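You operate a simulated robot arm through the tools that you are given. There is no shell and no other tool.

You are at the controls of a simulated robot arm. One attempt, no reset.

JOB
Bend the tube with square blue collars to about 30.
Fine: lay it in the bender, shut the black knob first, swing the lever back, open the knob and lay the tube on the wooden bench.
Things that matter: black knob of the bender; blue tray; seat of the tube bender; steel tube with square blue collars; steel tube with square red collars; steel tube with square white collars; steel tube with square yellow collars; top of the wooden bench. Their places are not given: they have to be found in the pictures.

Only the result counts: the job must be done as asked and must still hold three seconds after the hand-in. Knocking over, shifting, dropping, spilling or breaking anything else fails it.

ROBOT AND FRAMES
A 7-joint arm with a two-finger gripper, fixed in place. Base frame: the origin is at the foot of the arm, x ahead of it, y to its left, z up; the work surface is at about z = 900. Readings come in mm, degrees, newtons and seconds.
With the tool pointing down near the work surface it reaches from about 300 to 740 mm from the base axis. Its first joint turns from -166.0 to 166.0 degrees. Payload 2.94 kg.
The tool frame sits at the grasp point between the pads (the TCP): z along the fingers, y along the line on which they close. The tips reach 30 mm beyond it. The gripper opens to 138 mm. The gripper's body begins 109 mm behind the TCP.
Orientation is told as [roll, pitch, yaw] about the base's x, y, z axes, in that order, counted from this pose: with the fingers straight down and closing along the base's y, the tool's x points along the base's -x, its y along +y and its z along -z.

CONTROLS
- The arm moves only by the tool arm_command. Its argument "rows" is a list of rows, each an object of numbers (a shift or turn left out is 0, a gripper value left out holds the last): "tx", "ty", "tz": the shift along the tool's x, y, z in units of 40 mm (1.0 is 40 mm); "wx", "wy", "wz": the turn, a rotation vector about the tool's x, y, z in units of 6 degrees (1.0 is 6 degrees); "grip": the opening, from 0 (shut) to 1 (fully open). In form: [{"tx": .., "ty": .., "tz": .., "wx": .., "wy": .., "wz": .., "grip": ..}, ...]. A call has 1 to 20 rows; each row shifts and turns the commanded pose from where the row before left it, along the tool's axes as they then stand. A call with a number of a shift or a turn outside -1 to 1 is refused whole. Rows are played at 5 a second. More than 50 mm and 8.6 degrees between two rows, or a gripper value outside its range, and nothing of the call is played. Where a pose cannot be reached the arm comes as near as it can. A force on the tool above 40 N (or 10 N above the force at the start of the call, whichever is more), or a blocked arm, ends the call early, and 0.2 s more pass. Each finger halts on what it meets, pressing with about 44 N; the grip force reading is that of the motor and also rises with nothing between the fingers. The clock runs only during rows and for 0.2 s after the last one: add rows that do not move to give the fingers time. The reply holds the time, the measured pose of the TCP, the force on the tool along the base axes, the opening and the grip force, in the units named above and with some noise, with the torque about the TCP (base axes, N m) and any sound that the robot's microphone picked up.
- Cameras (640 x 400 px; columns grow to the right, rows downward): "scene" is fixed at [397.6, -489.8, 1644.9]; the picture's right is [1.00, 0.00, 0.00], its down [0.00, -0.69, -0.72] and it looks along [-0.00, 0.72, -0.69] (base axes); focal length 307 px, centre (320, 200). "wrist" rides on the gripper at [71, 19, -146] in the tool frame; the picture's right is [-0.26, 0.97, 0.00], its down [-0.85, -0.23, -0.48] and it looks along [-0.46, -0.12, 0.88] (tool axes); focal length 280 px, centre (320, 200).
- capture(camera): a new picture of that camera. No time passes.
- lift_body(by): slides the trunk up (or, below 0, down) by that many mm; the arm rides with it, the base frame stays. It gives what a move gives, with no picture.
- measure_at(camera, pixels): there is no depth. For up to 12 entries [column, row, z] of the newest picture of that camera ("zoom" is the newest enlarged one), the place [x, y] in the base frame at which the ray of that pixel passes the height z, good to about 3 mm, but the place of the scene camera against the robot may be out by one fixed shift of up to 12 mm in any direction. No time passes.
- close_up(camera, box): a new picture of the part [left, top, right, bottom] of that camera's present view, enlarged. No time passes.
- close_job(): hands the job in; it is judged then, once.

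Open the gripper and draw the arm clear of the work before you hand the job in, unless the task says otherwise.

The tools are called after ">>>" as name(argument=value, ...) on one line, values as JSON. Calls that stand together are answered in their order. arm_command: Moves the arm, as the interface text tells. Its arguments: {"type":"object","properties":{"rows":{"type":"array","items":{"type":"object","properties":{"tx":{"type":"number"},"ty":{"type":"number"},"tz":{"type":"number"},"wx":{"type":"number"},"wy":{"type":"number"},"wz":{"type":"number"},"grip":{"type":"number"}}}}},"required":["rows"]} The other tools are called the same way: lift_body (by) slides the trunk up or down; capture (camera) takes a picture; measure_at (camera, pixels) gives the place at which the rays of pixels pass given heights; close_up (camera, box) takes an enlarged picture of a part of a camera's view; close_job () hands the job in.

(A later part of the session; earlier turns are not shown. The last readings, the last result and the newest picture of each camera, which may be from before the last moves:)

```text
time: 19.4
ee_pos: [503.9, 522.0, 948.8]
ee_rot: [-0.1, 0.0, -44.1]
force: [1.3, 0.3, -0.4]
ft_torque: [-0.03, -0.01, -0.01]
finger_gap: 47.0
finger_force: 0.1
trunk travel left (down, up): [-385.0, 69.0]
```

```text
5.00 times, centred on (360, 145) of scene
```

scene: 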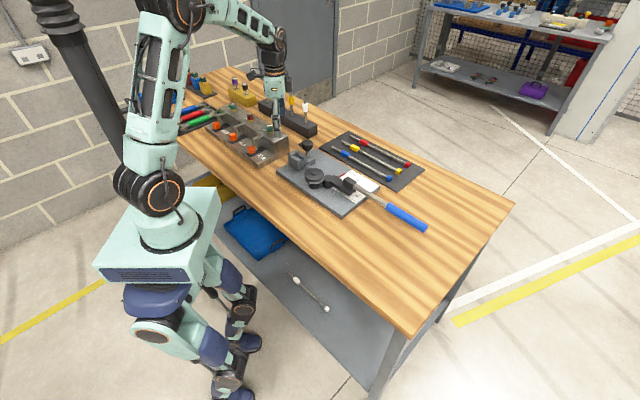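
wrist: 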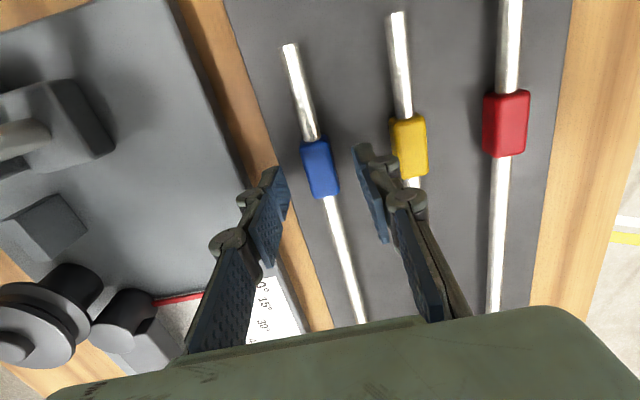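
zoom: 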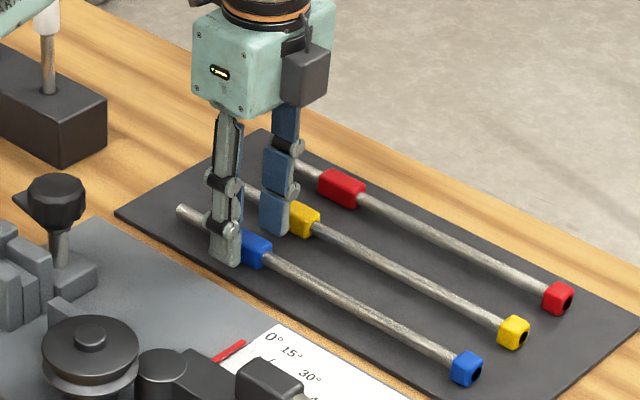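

Both fingers straddle the blue collar. I check the collar's position once more from here before the last descent.

>>> close_up(camera="wrist", box=[270, 120, 390, 220])

>>> measure_at(camera="wrist", pixels=[[316, 142, 913], [327, 196, 913], [320, 167, 920], [291, 46, 913], [361, 320, 913]])

```text
4.00 times, centred on (330, 170) of wrist
```

zoom: 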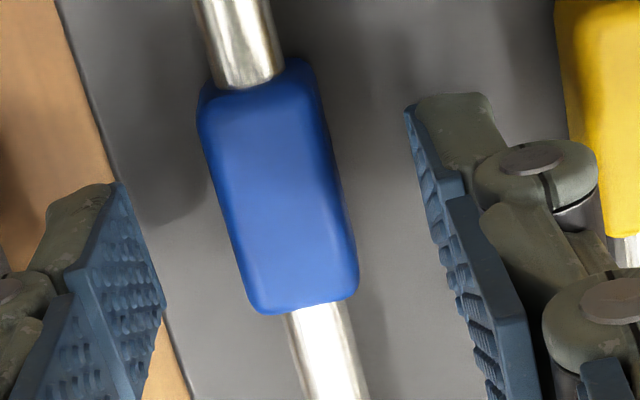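

```text
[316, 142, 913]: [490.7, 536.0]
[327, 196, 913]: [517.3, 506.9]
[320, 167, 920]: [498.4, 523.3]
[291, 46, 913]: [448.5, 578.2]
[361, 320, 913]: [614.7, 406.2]
```

Alignment is good: collar at about (504,521.5), TCP at (503.9,522). I descend to tips at about z 906 and close the grip.

>>> arm_command(rows=[{"tz": 0.16}, {"tz": 0.16}, {}, {"grip": 0.2}, {"grip": 0.0}, {}, {}, {}])

>>> capture(camera="wrist")

```text
time: 21.2
ee_pos: [503.9, 521.6, 936.4]
ee_rot: [-0.1, 0.0, -44.0]
force: [-0.8, 0.6, 0.3]
ft_torque: [-0.01, -0.02, -0.06]
finger_gap: 19.1
finger_force: 43.9
trunk travel left (down, up): [-385.0, 69.0]
```

```text
taken
```

wrist: 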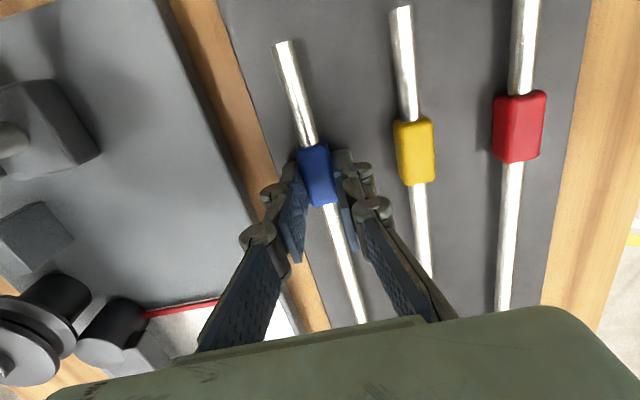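

The gap holds at 19.1 mm with 44 N, so the collar is gripped. It is wider than the slot, which confirms that the stub goes in the slot. I lift 60 mm and check.

>>> arm_command(rows=[{"tz": -0.3}, {"tz": -0.3}, {"tz": -0.3}, {"tz": -0.3}, {"tz": -0.3}, {}, {}])

>>> capture(camera="wrist")

>>> close_up(camera="scene", box=[280, 90, 420, 200])

```text
time: 22.8
ee_pos: [504.5, 521.3, 996.5]
ee_rot: [-0.1, 0.0, -44.0]
force: [-0.6, 0.7, -1.2]
ft_torque: [0.02, 0.0, -0.03]
finger_gap: 0.0
finger_force: 28.2
trunk travel left (down, up): [-385.0, 69.0]
```

```text
taken
```

wrist: 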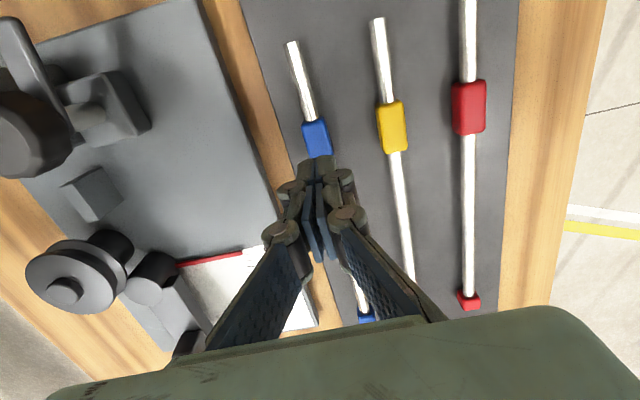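

```text
3.64 times, centred on (350, 145) of scene
```

zoom: 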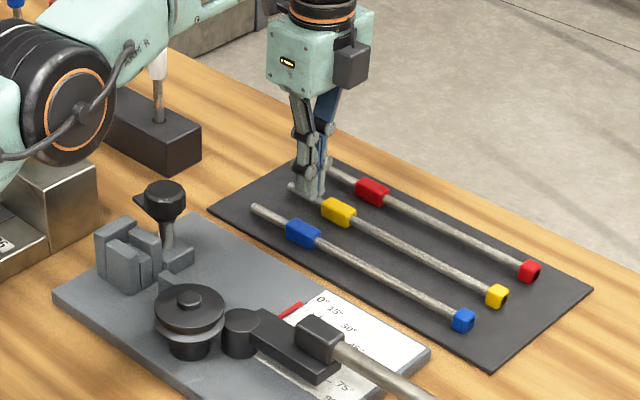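

The fingers slid off (gap 0), so the grasp was too shallow; the tube still lies flat on the mat. I reopen at this height and check the collar's position again.

>>> arm_command(rows=[{"grip": 0.34}, {}, {}])

>>> capture(camera="wrist")

>>> close_up(camera="wrist", box=[270, 100, 390, 220])

>>> close_up(camera="scene", box=[345, 135, 405, 180])

```text
time: 23.6
ee_pos: [503.7, 521.4, 995.4]
ee_rot: [-0.1, 0.0, -44.1]
force: [0.4, -0.2, 0.3]
ft_torque: [0.01, 0.0, -0.04]
finger_gap: 47.2
finger_force: 0.0
trunk travel left (down, up): [-385.0, 69.0]
```

```text
taken
```

wrist: 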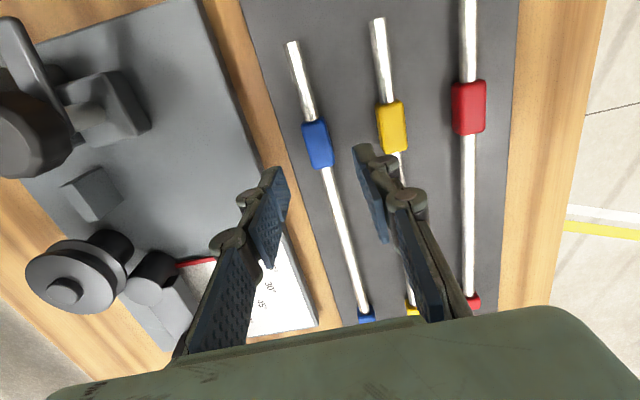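

```text
3.33 times, centred on (330, 160) of wrist
```

zoom: 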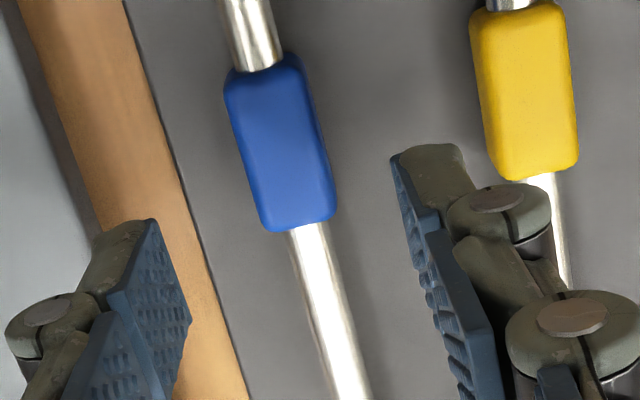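

```text
8.89 times, centred on (375, 158) of scene
```

zoom: 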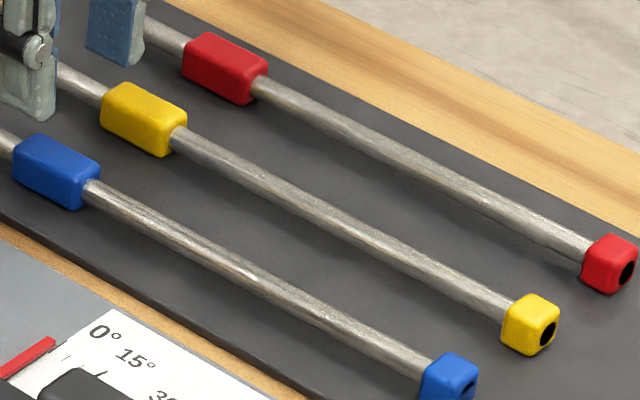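

I re-measure the collar, then descend until the tips nearly touch the mat.

>>> measure_at(camera="wrist", pixels=[[318, 144, 918], [313, 121, 913], [324.5, 168, 913], [292, 44, 913], [364, 318, 913]])

>>> arm_command(rows=[{"tz": 0.4}, {"tz": 0.4}, {"tz": 0.4}, {"tz": 0.2}, {"tz": 0.05}, {"tz": 0.05}, {"tz": 0.05}, {}])

```text
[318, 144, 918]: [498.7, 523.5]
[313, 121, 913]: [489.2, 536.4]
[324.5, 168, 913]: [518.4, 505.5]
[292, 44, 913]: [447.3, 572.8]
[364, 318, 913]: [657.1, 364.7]
```

```text
time: 25.4
ee_pos: [504.0, 520.7, 935.6]
ee_rot: [0.0, -0.1, -44.0]
force: [-1.6, -0.3, 5.6]
ft_torque: [0.12, -0.09, -0.03]
finger_gap: 46.6
finger_force: 0.1
trunk travel left (down, up): [-385.0, 69.0]
```

The tips touch the mat here (5.6 N at TCP z 935.6), so the mat top is at about z 906 and the depth is right. I back off 1 mm, close firmly, wait, and then lift only a few millimetres slowly while watching the force.

>>> arm_command(rows=[{"tz": -0.05}, {"grip": 0.18}, {"grip": 0.1}, {"grip": 0.0}, {}, {}, {}, {}, {}])

>>> close_up(camera="wrist", box=[250, 100, 400, 280])

>>> close_up(camera="scene", box=[325, 125, 375, 165])

```text
time: 27.4
ee_pos: [503.5, 522.5, 936.8]
ee_rot: [-0.1, 0.0, -44.0]
force: [0.3, -0.1, -0.6]
ft_torque: [0.04, 0.05, -0.01]
finger_gap: 19.1
finger_force: 43.6
trunk travel left (down, up): [-385.0, 69.0]
```

```text
2.22 times, centred on (325, 190) of wrist
```

zoom: 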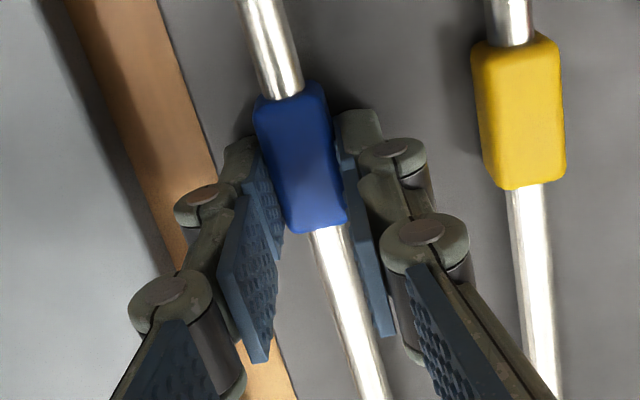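

```text
10.00 times, centred on (350, 145) of scene
```

zoom: 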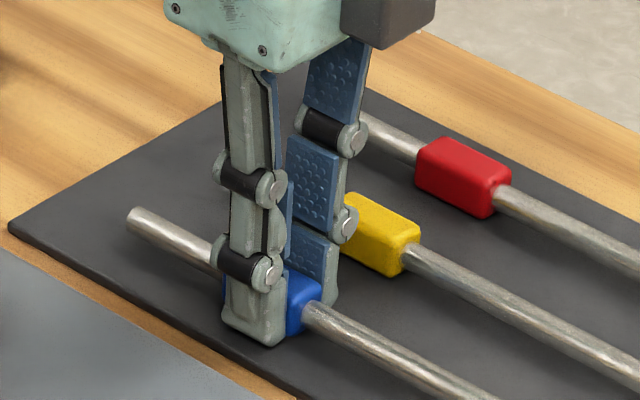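

The pads sit squarely on the collar. Now I lift slowly, 2 mm per row.

>>> arm_command(rows=[{"tz": -0.05, "grip": 0}, {"tz": -0.05}, {"tz": -0.05}, {"tz": -0.05}, {"tz": -0.05}, {}])

>>> close_up(camera="scene", box=[325, 125, 405, 185])

```text
time: 28.8
ee_pos: [503.3, 520.0, 946.9]
ee_rot: [-0.1, 0.0, -44.0]
force: [0.0, 0.1, -1.4]
ft_torque: [0.03, 0.07, -0.02]
finger_gap: 19.4
finger_force: 43.8
trunk travel left (down, up): [-385.0, 69.0]
```

```text
6.67 times, centred on (365, 155) of scene
```

zoom: 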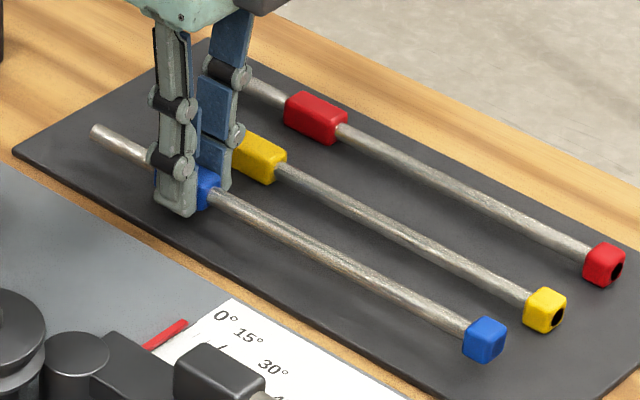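

The grip holds so far (gap 19.4), though the far end may still be resting on the mat. I keep lifting slowly and then check whether the tube stays level.

>>> arm_command(rows=[{"tz": -0.06}, {"tz": -0.06}, {"tz": -0.06}, {"tz": -0.06}, {"tz": -0.06}, {"tz": -0.06}, {}])

>>> close_up(camera="scene", box=[325, 125, 405, 185])

```text
time: 30.4
ee_pos: [504.6, 521.5, 961.4]
ee_rot: [-0.2, 0.0, -44.1]
force: [0.1, -0.4, -1.5]
ft_torque: [0.08, 0.08, -0.01]
finger_gap: 19.2
finger_force: 44.3
trunk travel left (down, up): [-385.0, 69.0]
```

```text
6.67 times, centred on (365, 155) of scene
```

zoom: 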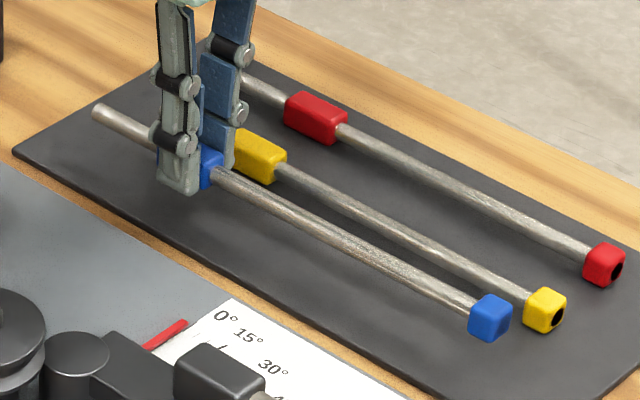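

The whole tube is off the mat and level, weighing about 1.5 N. I check in the wrist view that it isn't slipping before going on.

>>> close_up(camera="wrist", box=[250, 100, 400, 280])

>>> arm_command(rows=[{"tz": -0.1}, {"tz": -0.1}, {"tz": -0.1}, {"tz": -0.1}, {"tz": -0.1}, {"tz": -0.1}, {}])

>>> capture(camera="wrist")

>>> close_up(camera="scene", box=[310, 115, 410, 190])

```text
2.22 times, centred on (325, 190) of wrist
```

zoom: 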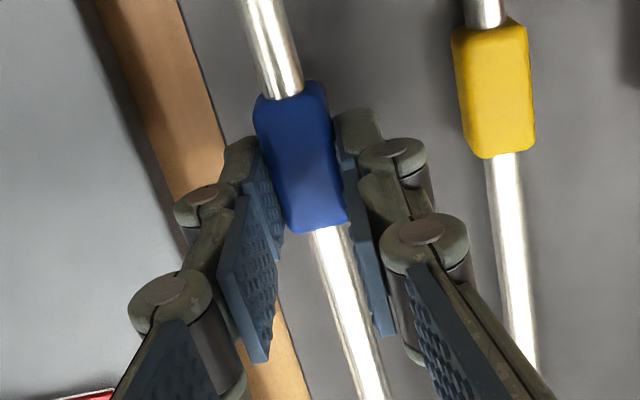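

```text
time: 32.0
ee_pos: [503.4, 521.5, 984.0]
ee_rot: [-0.1, -0.1, -44.0]
force: [-0.5, 1.1, -1.5]
ft_torque: [0.02, 0.03, 0.01]
finger_gap: 18.8
finger_force: 44.1
trunk travel left (down, up): [-385.0, 69.0]
```

```text
taken
```

wrist: 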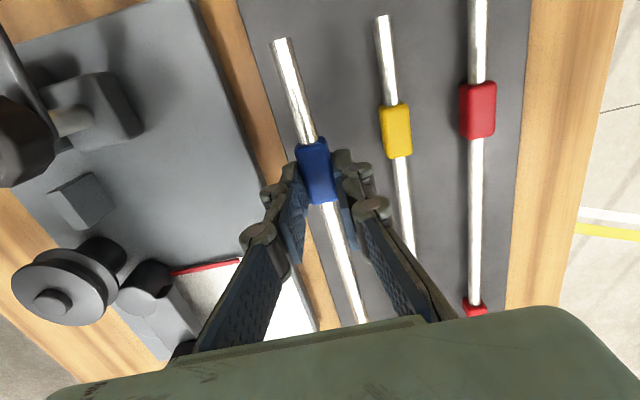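

```text
5.33 times, centred on (360, 152) of scene
```

zoom: 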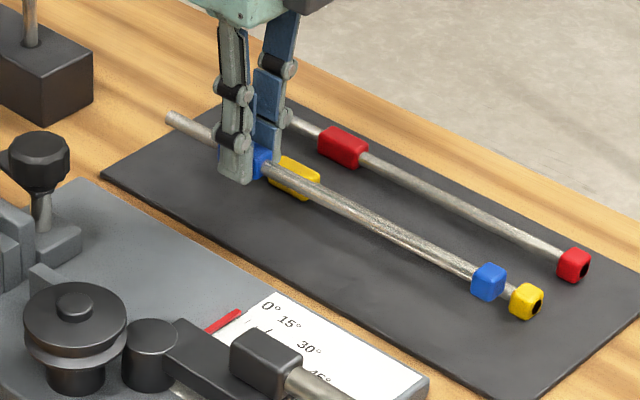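

The tube is held steady. I measure its free end and collar relative to the TCP (tube axis z ≈ TCP − 21.5 = 962), then slide it toward the bender.

>>> measure_at(camera="wrist", pixels=[[282, 42, 962], [305, 142, 962], [324, 203, 962], [361, 320, 962], [95, 195, 948], [51, 300, 982], [145, 272, 955], [240, 261, 915]])

>>> arm_command(rows=[{"ty": -0.15}, {"ty": -0.3}, {"ty": -0.4}, {"ty": -0.4}, {"ty": -0.4}, {"ty": -0.3}, {"ty": -0.15}, {"tz": -0.15}, {"tz": -0.3}, {"tz": -0.4}, {"tz": -0.4}, {"tz": -0.4}, {"tz": -0.2}, {"tz": -0.1}, {}])

>>> capture(camera="wrist")

```text
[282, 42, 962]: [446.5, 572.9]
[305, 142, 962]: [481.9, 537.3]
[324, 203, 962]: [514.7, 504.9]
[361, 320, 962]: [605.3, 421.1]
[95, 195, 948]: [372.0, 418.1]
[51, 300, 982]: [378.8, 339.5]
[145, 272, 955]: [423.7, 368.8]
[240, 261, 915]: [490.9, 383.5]
```

```text
time: 35.2
ee_pos: [445.4, 460.2, 1062.4]
ee_rot: [-0.1, -0.1, -44.1]
force: [0.0, 0.2, -1.7]
ft_torque: [0.04, 0.04, -0.02]
finger_gap: 19.3
finger_force: 44.4
trunk travel left (down, up): [-385.0, 69.0]
```

```text
taken
```

wrist: 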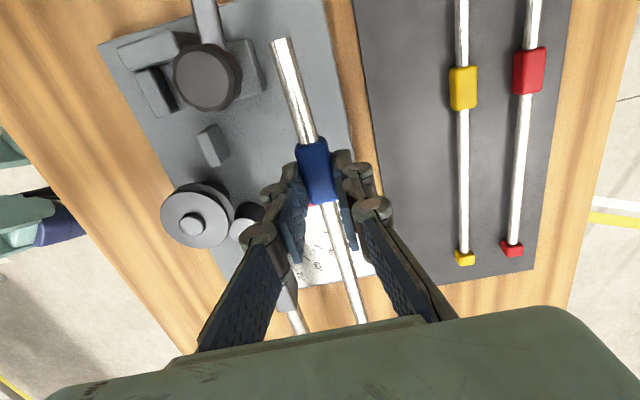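

The tube is parallel to the seat line, at about -44°. I carry it over the bender along tool y by −104 mm, staying at z 1062 so it clears the knob, and stop short of the back block.

>>> arm_command(rows=[{"ty": -0.15}, {"ty": -0.3}, {"ty": -0.4, "tx": 0.1}, {"ty": -0.4, "tx": 0.1}, {"ty": -0.4, "tx": 0.1}, {"ty": -0.4}, {"ty": -0.3}, {"ty": -0.15}, {"ty": -0.1}, {}, {}])

>>> capture(camera="wrist")

>>> close_up(camera="wrist", box=[230, 0, 430, 140])

>>> close_up(camera="scene", box=[270, 110, 390, 200])

```text
time: 37.6
ee_pos: [365.1, 394.9, 1062.8]
ee_rot: [-0.1, 0.0, -44.1]
force: [-0.1, 0.5, -0.7]
ft_torque: [0.06, 0.07, 0.0]
finger_gap: 19.2
finger_force: 43.8
trunk travel left (down, up): [-385.0, 69.0]
```

```text
taken
```

wrist: 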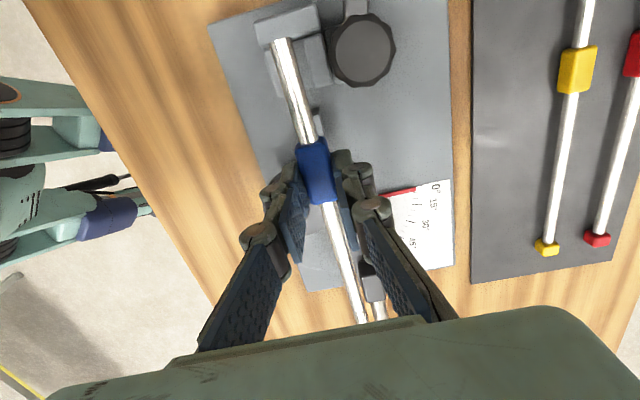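

```text
2.86 times, centred on (330, 70) of wrist
```

zoom: 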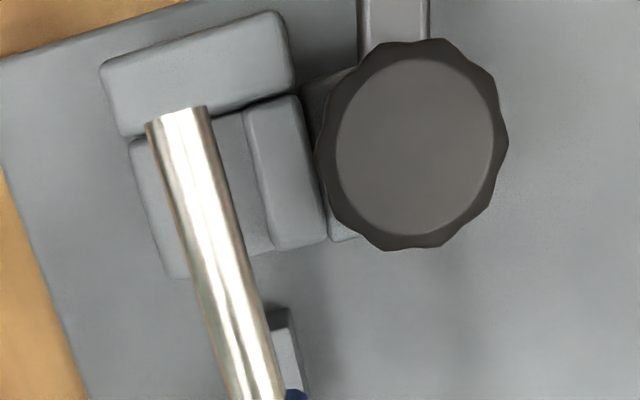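

```text
4.44 times, centred on (330, 155) of scene
```

zoom: 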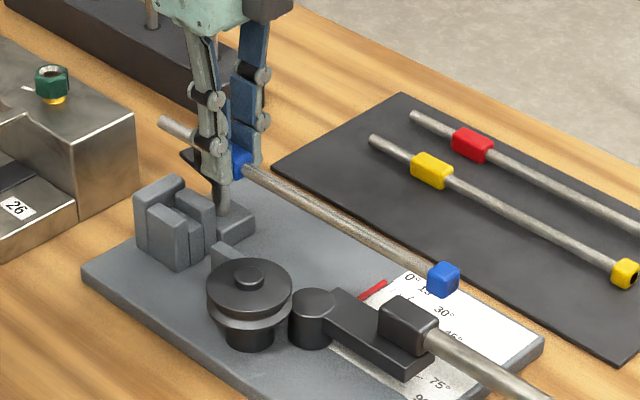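

The camera is now right above the seat. I measure the jaw edges (z≈964), the floor, the tube stub (z≈1041) and the rest in this one picture to get the relative offset.

>>> measure_at(camera="wrist", pixels=[[304.8, 38.5, 964], [313.2, 87.5, 964], [323, 35, 964], [332.4, 82.2, 964], [263.6, 52.5, 964], [275.8, 96.2, 964], [280.3, 41.3, 1041], [302, 115.5, 1041], [315, 112, 948], [293, 20, 970], [310, 162, 1041], [297, 36, 970]])

```text
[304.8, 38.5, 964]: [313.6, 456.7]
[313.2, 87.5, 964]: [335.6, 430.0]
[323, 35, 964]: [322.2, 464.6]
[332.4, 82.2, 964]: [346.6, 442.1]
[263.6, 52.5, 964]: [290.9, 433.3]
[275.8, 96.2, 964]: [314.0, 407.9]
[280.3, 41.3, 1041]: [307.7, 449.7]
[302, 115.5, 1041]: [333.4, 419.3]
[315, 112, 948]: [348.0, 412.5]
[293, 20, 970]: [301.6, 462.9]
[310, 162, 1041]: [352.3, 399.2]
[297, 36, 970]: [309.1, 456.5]
```

Relative to the slot centre (n≈534.8) the stub measures n≈534.3, so it is centred, with about 4–5 mm clearance to the back block. I add 2 mm of clearance along the tube and descend to TCP z≈992, then look again.

>>> arm_command(rows=[{"tx": -0.05, "tz": 0.1}, {"tz": 0.25}, {"tz": 0.3}, {"tz": 0.3}, {"tz": 0.3}, {"tz": 0.25}, {"tz": 0.15}, {"tz": 0.1}, {}, {}])

>>> capture(camera="wrist")

>>> close_up(camera="wrist", box=[230, 0, 430, 140])

>>> close_up(camera="scene", box=[280, 130, 380, 200])

```text
time: 39.8
ee_pos: [365.3, 391.8, 992.6]
ee_rot: [-0.2, 0.0, -44.1]
force: [-4.4, -3.8, -4.6]
ft_torque: [0.29, 0.41, -0.91]
finger_gap: 19.3
finger_force: 44.2
trunk travel left (down, up): [-385.0, 69.0]
```

```text
taken
```

wrist: 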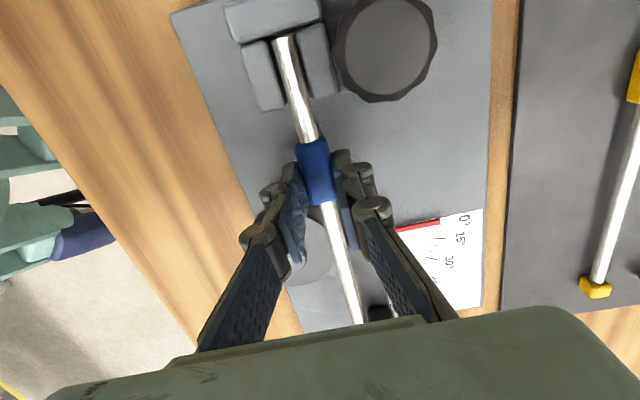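

```text
2.86 times, centred on (330, 70) of wrist
```

zoom: 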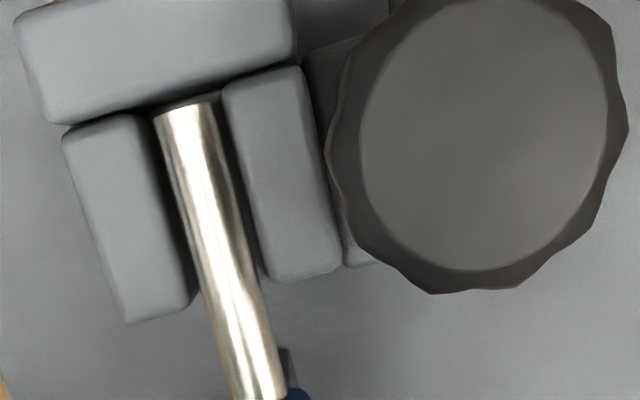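

```text
5.71 times, centred on (330, 165) of scene
```

zoom: 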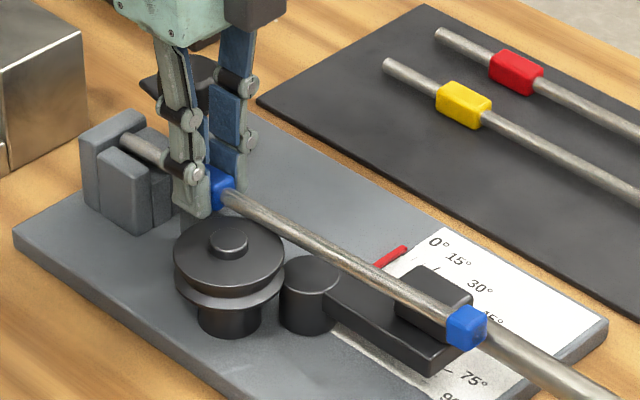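

The tube is centred between the jaws, but a −n side force of about 6 N with torque −0.9 Nm shows it touching the lever block about 150 mm out. I yaw the tube slightly (1.5°) away from the block and read the force.

>>> arm_command(rows=[{"wz": 0.12}, {"wz": 0.12}, {}])

>>> close_up(camera="scene", box=[325, 160, 385, 205])

>>> close_up(camera="wrist", box=[300, 190, 420, 330])

```text
time: 40.6
ee_pos: [365.8, 393.0, 992.9]
ee_rot: [-0.2, 0.0, -45.4]
force: [-3.3, -3.4, -3.3]
ft_torque: [-0.1, 0.07, 0.37]
finger_gap: 19.4
finger_force: 44.0
trunk travel left (down, up): [-385.0, 69.0]
```

```text
8.89 times, centred on (355, 182) of scene
```

zoom: 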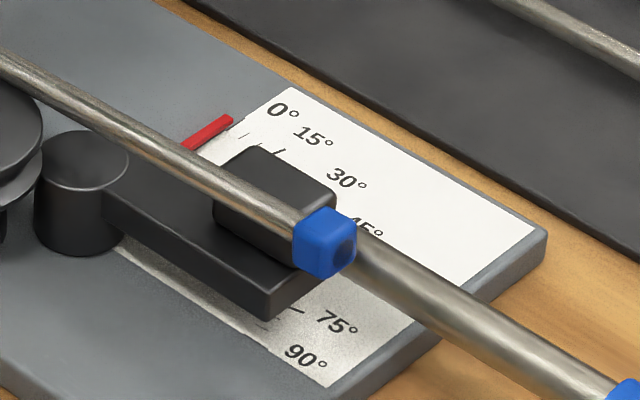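

```text
2.86 times, centred on (360, 260) of wrist
```

zoom: 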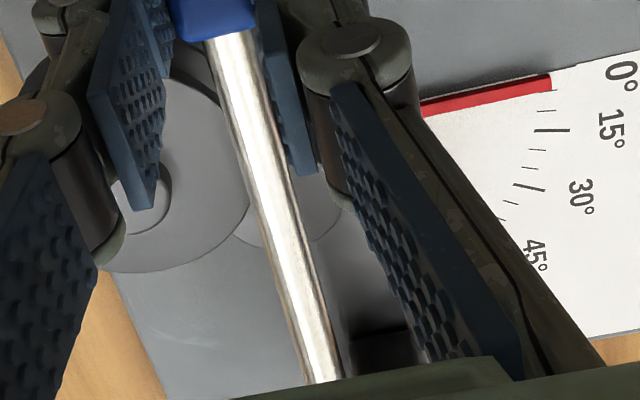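

The remaining force is still along −n, now from the stub side, so the whole tube sits slightly too far toward +n. I shift it 2 mm along −y of the tool.

>>> arm_command(rows=[{"ty": -0.05}, {}])

>>> capture(camera="wrist")

>>> close_up(camera="wrist", box=[240, 10, 360, 130])

```text
time: 41.2
ee_pos: [365.3, 393.0, 992.4]
ee_rot: [-0.1, 0.0, -45.4]
force: [-0.7, -0.2, -1.1]
ft_torque: [0.05, 0.1, 0.03]
finger_gap: 19.1
finger_force: 44.1
trunk travel left (down, up): [-385.0, 69.0]
```

```text
taken
```

wrist: 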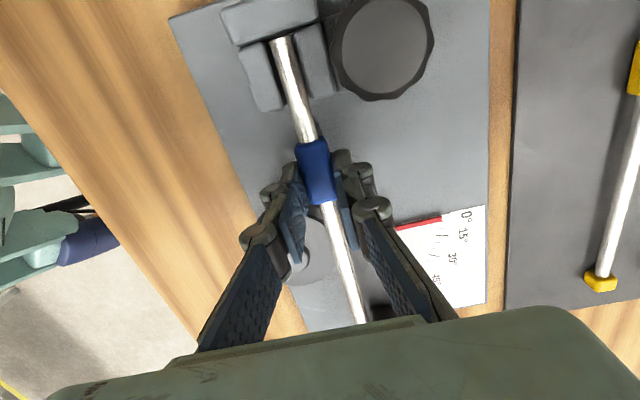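

```text
3.33 times, centred on (300, 70) of wrist
```

zoom: 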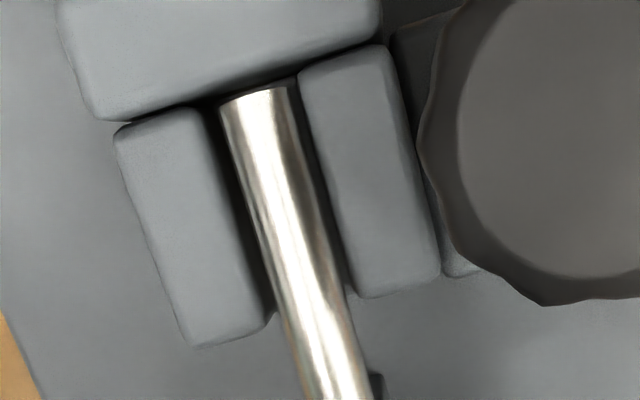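

The side force is gone (−0.7, −0.2, −1.1 N) and the stub sits between the jaws. I lower in 2 mm steps.

>>> arm_command(rows=[{"tz": 0.05}, {"tz": 0.05}, {"tz": 0.05}, {"tz": 0.05}, {}])

```text
time: 42.4
ee_pos: [365.1, 390.8, 985.8]
ee_rot: [-0.1, 0.0, -45.5]
force: [1.0, 0.8, -1.0]
ft_torque: [0.03, 0.02, 0.09]
finger_gap: 19.1
finger_force: 43.8
trunk travel left (down, up): [-385.0, 69.0]
```

No contact yet; I keep lowering in small steps.

>>> arm_command(rows=[{"tz": 0.05}, {"tz": 0.05}, {"tz": 0.05}, {}])

```text
time: 43.4
ee_pos: [365.7, 391.4, 982.9]
ee_rot: [0.2, 0.1, -45.4]
force: [-0.5, 1.5, 20.7]
ft_torque: [0.87, 0.87, 0.08]
finger_gap: 19.1
finger_force: 44.2
trunk travel left (down, up): [-385.0, 69.0]
```

Contact: 20.7 N up, and the torque places it about 59 mm toward the slot, so the stub is on the slot floor at TCP z≈983. I relieve the pressure and check the level from the scene camera.

>>> arm_command(rows=[{"tz": -0.05}, {"tz": -0.04}, {}])

>>> close_up(camera="scene", box=[285, 140, 375, 200])

>>> close_up(camera="wrist", box=[240, 10, 360, 130])

```text
time: 44.2
ee_pos: [364.9, 392.0, 981.6]
ee_rot: [-0.2, -0.1, -45.4]
force: [2.3, 4.9, -0.8]
ft_torque: [0.29, 0.08, 0.2]
finger_gap: 19.1
finger_force: 43.9
trunk travel left (down, up): [-385.0, 69.0]
```

```text
6.67 times, centred on (330, 170) of scene
```

zoom: 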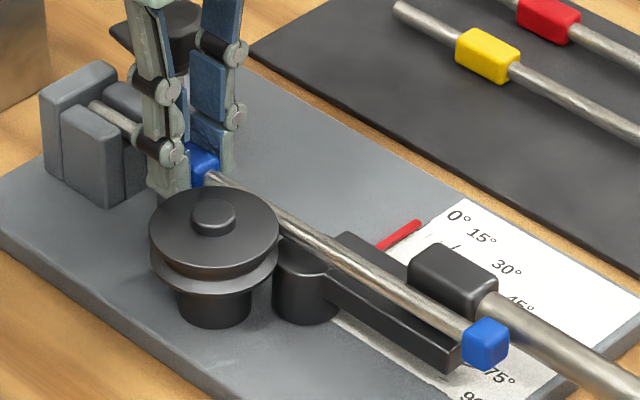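

```text
3.33 times, centred on (300, 70) of wrist
```

zoom: 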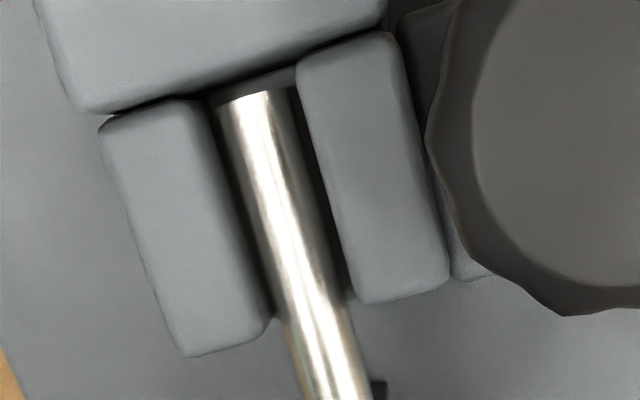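

The tube lies in the slot, along the lever, beside its block, with about 4 mm left to the back stop. I nudge it back along the tube until it touches the stop.

>>> arm_command(rows=[{"tx": 0.05}, {"tx": 0.05}, {}])

```text
time: 45.0
ee_pos: [362.5, 393.8, 982.4]
ee_rot: [-0.3, 0.1, -45.4]
force: [2.6, 0.0, -2.3]
ft_torque: [0.09, 0.01, 0.22]
finger_gap: 19.1
finger_force: 44.1
trunk travel left (down, up): [-385.0, 69.0]
```

No stop contact yet (the force along the tube is only about 2 N). I push a little further.

>>> arm_command(rows=[{"tx": 0.05}, {"tx": 0.04}, {}])

>>> close_up(camera="wrist", box=[240, 10, 360, 130])

```text
time: 45.8
ee_pos: [361.3, 394.4, 981.4]
ee_rot: [-0.2, -0.2, -45.6]
force: [9.7, -13.8, -1.4]
ft_torque: [-0.35, -0.18, 0.25]
finger_gap: 19.1
finger_force: 44.2
trunk travel left (down, up): [-385.0, 69.0]
```

```text
3.33 times, centred on (300, 70) of wrist
```

zoom: 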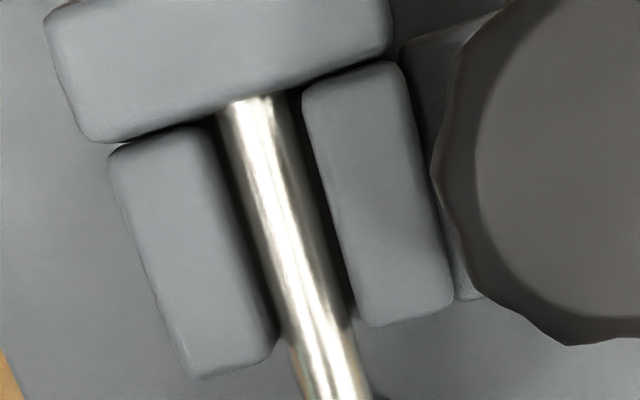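

The tube is against the stop (about 17 N along it). I relax by 1 mm, lower slightly until it bears on the floor, then open the fingers and watch it settle.

>>> arm_command(rows=[{"tx": -0.03}, {"tz": 0.04}, {"tz": 0.03}, {}])

```text
time: 46.8
ee_pos: [362.2, 394.9, 982.6]
ee_rot: [0.1, 0.0, -45.5]
force: [12.0, -15.8, 9.6]
ft_torque: [0.07, 0.08, 0.18]
finger_gap: 19.2
finger_force: 44.5
trunk travel left (down, up): [-385.0, 69.0]
```

It is still pressed against the stop with about 20 N, so I back off another 2 mm along the tube before opening.

>>> arm_command(rows=[{"tx": -0.04}, {"tz": -0.03}, {}])

```text
time: 47.6
ee_pos: [362.0, 395.0, 980.3]
ee_rot: [0.0, 0.0, -45.4]
force: [9.5, -8.6, 7.3]
ft_torque: [-0.11, -0.13, 0.13]
finger_gap: 19.2
finger_force: 44.5
trunk travel left (down, up): [-385.0, 69.0]
```

>>> arm_command(rows=[{"tx": -0.04}, {}, {"grip": 0.2}, {"grip": 0.25}, {}, {}])

>>> capture(camera="wrist")

>>> close_up(camera="scene", box=[285, 140, 375, 200])

```text
time: 49.0
ee_pos: [363.4, 392.6, 981.9]
ee_rot: [-0.1, 0.0, -45.4]
force: [0.4, 0.1, 0.5]
ft_torque: [0.03, 0.05, -0.04]
finger_gap: 34.5
finger_force: 0.0
trunk travel left (down, up): [-385.0, 69.0]
```

```text
taken
```

wrist: 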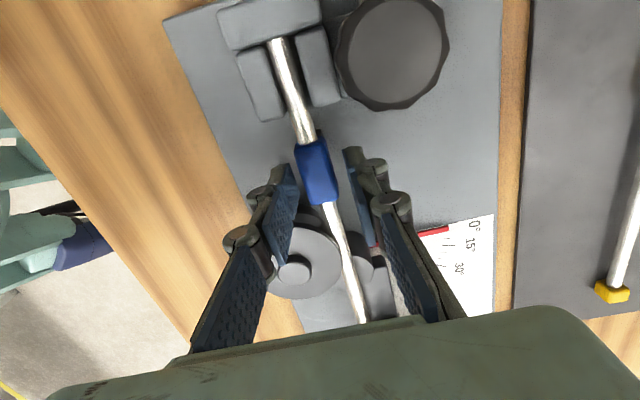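

```text
6.67 times, centred on (330, 170) of scene
```

zoom: 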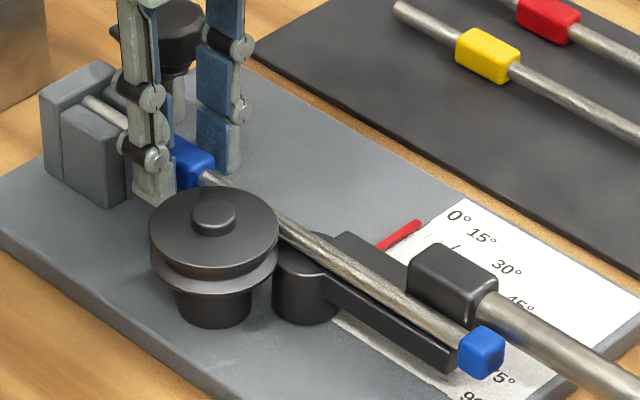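

The tube rests in the bender on its own. Now I rise clear and move over the black knob, at about (349,468), opening the fingers.

>>> arm_command(rows=[{"tz": -0.3}, {"tz": -0.6}, {"tz": -0.8}, {"tz": -0.8}, {"tx": 0.4, "ty": 0.267, "grip": 0.55}, {"tx": 0.4, "ty": 0.267}, {"tx": 0.4, "ty": 0.267}, {"tx": 0.4, "ty": 0.267}, {}, {}])

>>> capture(camera="wrist")

>>> close_up(camera="scene", box=[280, 100, 400, 200])

```text
time: 51.2
ee_pos: [348.2, 470.2, 1081.5]
ee_rot: [-0.2, 0.0, -45.4]
force: [0.8, 0.1, -0.3]
ft_torque: [-0.02, -0.02, 0.01]
finger_gap: 75.7
finger_force: 0.1
trunk travel left (down, up): [-385.0, 69.0]
```

```text
taken
```

wrist: 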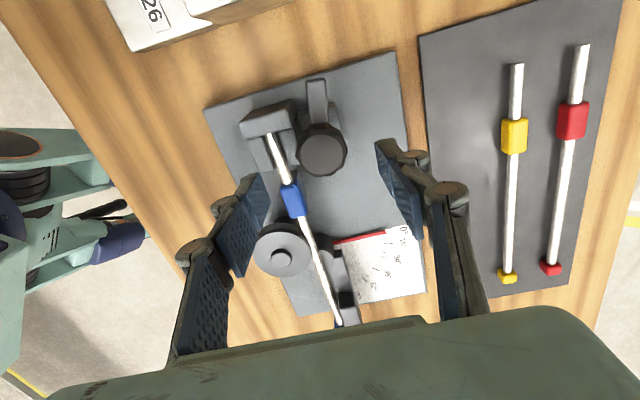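

```text
4.00 times, centred on (340, 150) of scene
```

zoom: 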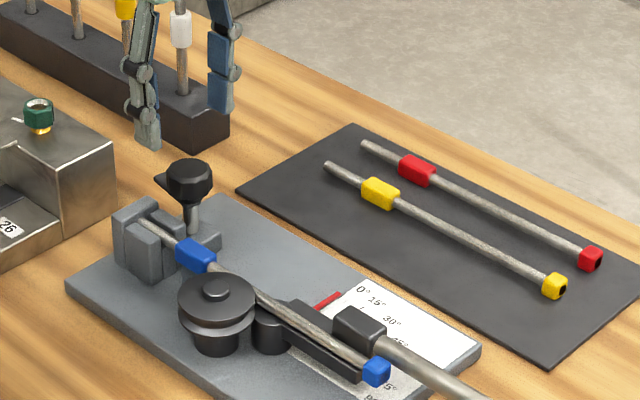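

The tube is seated well. I zoom in on the knob (top at about (322,152)) for an accurate centre, and on the tube to check its lie.

>>> close_up(camera="wrist", box=[230, 70, 390, 190])

>>> measure_at(camera="wrist", pixels=[[323, 154, 1013], [323, 154, 1005], [317, 83, 990], [268, 133, 960], [302, 215, 960], [339, 322, 960]])

```text
3.33 times, centred on (310, 130) of wrist
```

zoom: 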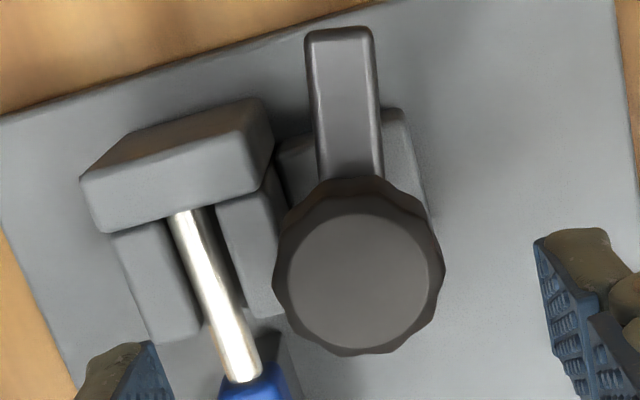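

```text
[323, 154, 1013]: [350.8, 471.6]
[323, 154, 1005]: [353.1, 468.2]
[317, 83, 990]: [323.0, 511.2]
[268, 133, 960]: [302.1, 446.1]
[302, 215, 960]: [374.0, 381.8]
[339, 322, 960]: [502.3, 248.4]
```

The knob centre is at about (350,470.5), so the TCP is well placed. I descend to TCP z≈1018 (tips ≈988, above the jaws) and close on the knob.

>>> arm_command(rows=[{"tx": -0.03, "ty": 0.03, "tz": 0.35, "grip": 0.45}, {"tz": 0.4}, {"tz": 0.4}, {"tz": 0.3}, {"tz": 0.14}, {}, {}])

>>> capture(camera="wrist")

>>> close_up(camera="scene", box=[280, 120, 350, 180])

```text
time: 52.8
ee_pos: [349.0, 469.6, 1018.5]
ee_rot: [-0.1, 0.0, -45.4]
force: [0.3, 0.2, 0.0]
ft_torque: [0.0, -0.01, 0.0]
finger_gap: 62.1
finger_force: 0.1
trunk travel left (down, up): [-385.0, 69.0]
```

```text
taken
```

wrist: 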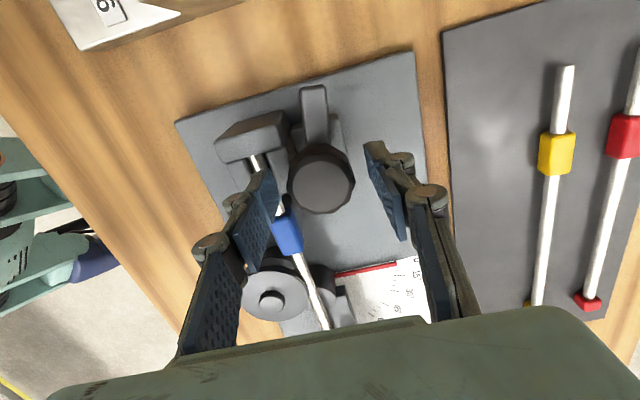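

```text
6.67 times, centred on (315, 150) of scene
```

zoom: 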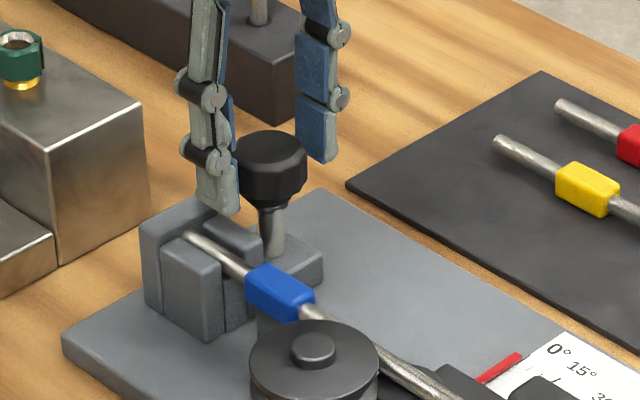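

The fingers flank the knob evenly. I close on it.

>>> arm_command(rows=[{"grip": 0.36}, {"grip": 0.3}, {"grip": 0.2}, {"grip": 0.1}, {}, {}])

```text
time: 54.2
ee_pos: [349.5, 469.6, 1017.8]
ee_rot: [-0.1, 0.0, -45.4]
force: [1.0, -0.2, 0.1]
ft_torque: [0.01, -0.01, 0.0]
finger_gap: 41.0
finger_force: 45.0
trunk travel left (down, up): [-385.0, 69.0]
```

The knob is gripped (gap 41 mm, 45 N). I try a small clockwise turn (seen from above) and read the torque.

>>> arm_command(rows=[{"wz": 0.5}, {"wz": 0.5}, {"wz": 0.5}, {}])

>>> close_up(camera="wrist", box=[200, 70, 400, 260])

```text
time: 55.2
ee_pos: [351.8, 471.1, 1018.3]
ee_rot: [0.0, 0.1, -54.5]
force: [3.6, 6.3, 1.1]
ft_torque: [0.3, -0.21, 0.49]
finger_gap: 40.5
finger_force: 44.8
trunk travel left (down, up): [-385.0, 69.0]
```

```text
2.11 times, centred on (300, 165) of wrist
```

zoom: 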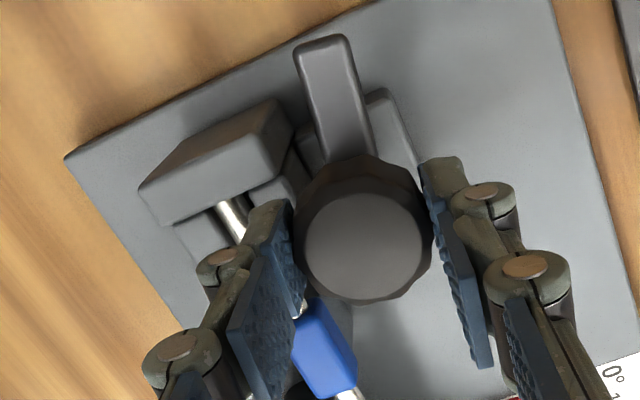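

The pointer leaned by about the same 9° in the wrist image and the torque rose to 0.49 Nm, so the knob doesn't turn clockwise. I go back and try counter-clockwise.

>>> arm_command(rows=[{"wz": -0.5}, {"wz": -0.5}, {"wz": -0.5}, {"wz": -0.5}, {"wz": -0.5}, {"wz": -0.5}, {}])

>>> close_up(camera="wrist", box=[200, 70, 400, 260])

```text
time: 56.8
ee_pos: [350.0, 468.4, 1016.8]
ee_rot: [0.0, 0.0, -36.4]
force: [7.7, 5.4, 8.4]
ft_torque: [0.11, -0.03, 0.03]
finger_gap: 40.3
finger_force: 44.6
trunk travel left (down, up): [-385.0, 69.0]
```

```text
2.11 times, centred on (300, 165) of wrist
```

zoom: 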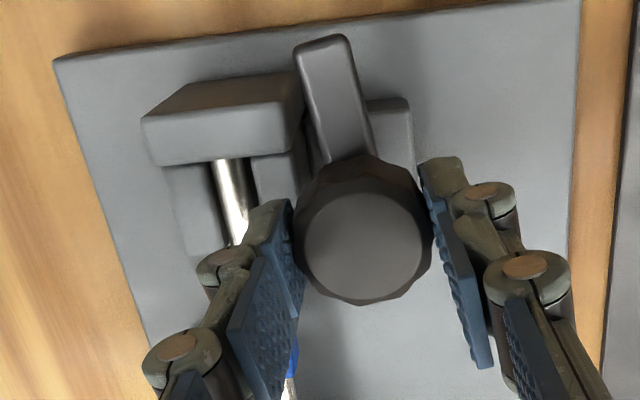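

The pointer now turns with the gripper, with almost no torque, so counter-clockwise is the free direction. I keep turning and watch the torque.

>>> arm_command(rows=[{"wz": -0.7}, {"wz": -0.7}, {"wz": -0.7}, {"wz": -0.7}, {"wz": -0.7}, {}])

```text
time: 58.2
ee_pos: [351.1, 469.2, 1018.2]
ee_rot: [0.0, 0.1, -15.3]
force: [5.0, 3.3, 8.0]
ft_torque: [0.0, -0.62, 0.03]
finger_gap: 40.3
finger_force: 45.1
trunk travel left (down, up): [-385.0, 69.0]
```

>>> arm_command(rows=[{"wz": -0.7}, {"wz": -0.7}, {"wz": -0.7}, {"wz": -0.7}, {"wz": -0.7}, {}])

>>> capture(camera="wrist")

>>> close_up(camera="scene", box=[280, 120, 350, 180])

```text
time: 59.6
ee_pos: [348.6, 469.9, 1018.6]
ee_rot: [-0.1, 0.1, 5.8]
force: [4.9, 0.9, 0.4]
ft_torque: [0.21, -0.92, 0.08]
finger_gap: 40.7
finger_force: 45.2
trunk travel left (down, up): [-385.0, 69.0]
```

```text
taken
```

wrist: 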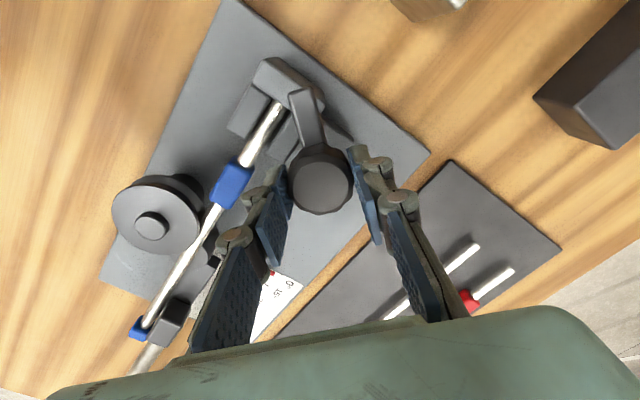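

```text
6.67 times, centred on (315, 150) of scene
```

zoom: 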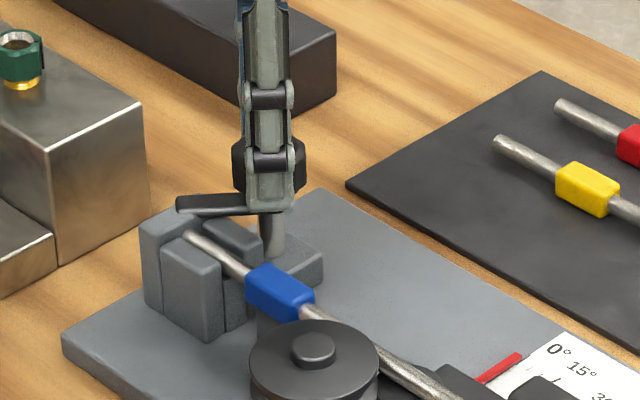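

The knob has turned by about 51° and its arm now swings over the jaws. I continue until it meets resistance.

>>> arm_command(rows=[{"wz": -0.7}, {"wz": -0.7}, {"wz": -0.7}, {"wz": -0.7}, {}])

```text
time: 60.8
ee_pos: [350.5, 468.7, 1017.6]
ee_rot: [0.0, 0.1, 22.5]
force: [2.3, -2.8, -0.8]
ft_torque: [-0.13, -0.35, 0.05]
finger_gap: 40.4
finger_force: 44.8
trunk travel left (down, up): [-385.0, 69.0]
```

>>> arm_command(rows=[{"wz": -0.7}, {"wz": -0.7}, {"wz": -0.7}, {"wz": -0.7}, {}])

>>> close_up(camera="wrist", box=[180, 50, 400, 260])

```text
time: 62.0
ee_pos: [351.1, 467.2, 1019.0]
ee_rot: [-0.1, 0.0, 39.2]
force: [3.2, -5.5, 5.2]
ft_torque: [-0.64, 0.42, 0.08]
finger_gap: 40.4
finger_force: 45.5
trunk travel left (down, up): [-385.0, 69.0]
```

```text
1.90 times, centred on (290, 155) of wrist
```

zoom: 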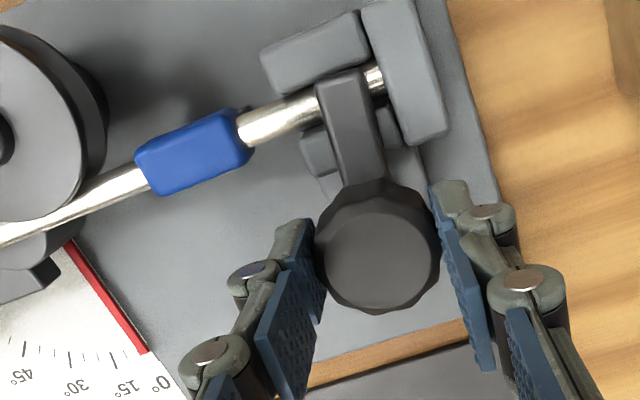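

The knob arm now crosses the tube at nearly 90°. I continue in small steps to find the end stop.

>>> arm_command(rows=[{"wz": -0.5}, {"wz": -0.5}, {}])

```text
time: 62.8
ee_pos: [350.0, 467.6, 1018.1]
ee_rot: [0.0, 0.0, 45.1]
force: [6.3, -3.9, 3.5]
ft_torque: [-0.18, -0.14, 0.02]
finger_gap: 40.4
finger_force: 45.1
trunk travel left (down, up): [-385.0, 69.0]
```

>>> arm_command(rows=[{"wz": -0.5}, {"wz": -0.5}, {}])

>>> close_up(camera="wrist", box=[180, 50, 400, 260])

>>> close_up(camera="scene", box=[285, 135, 335, 180])

```text
time: 63.6
ee_pos: [349.9, 467.5, 1016.9]
ee_rot: [0.0, 0.2, 51.2]
force: [3.3, -9.0, -1.7]
ft_torque: [-0.34, 0.13, -0.71]
finger_gap: 41.1
finger_force: 45.7
trunk travel left (down, up): [-385.0, 69.0]
```

```text
1.90 times, centred on (290, 155) of wrist
```

zoom: 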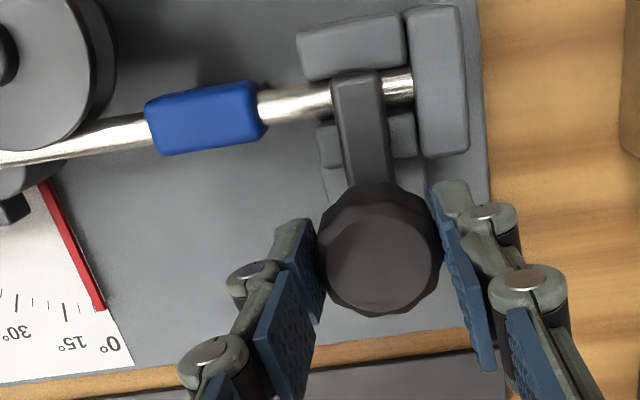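

```text
8.89 times, centred on (310, 158) of scene
```

zoom: 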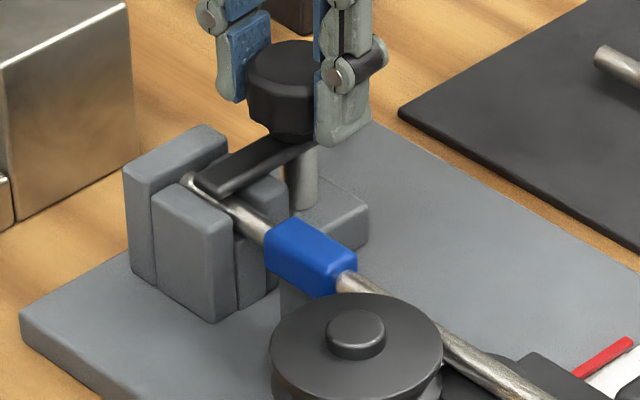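

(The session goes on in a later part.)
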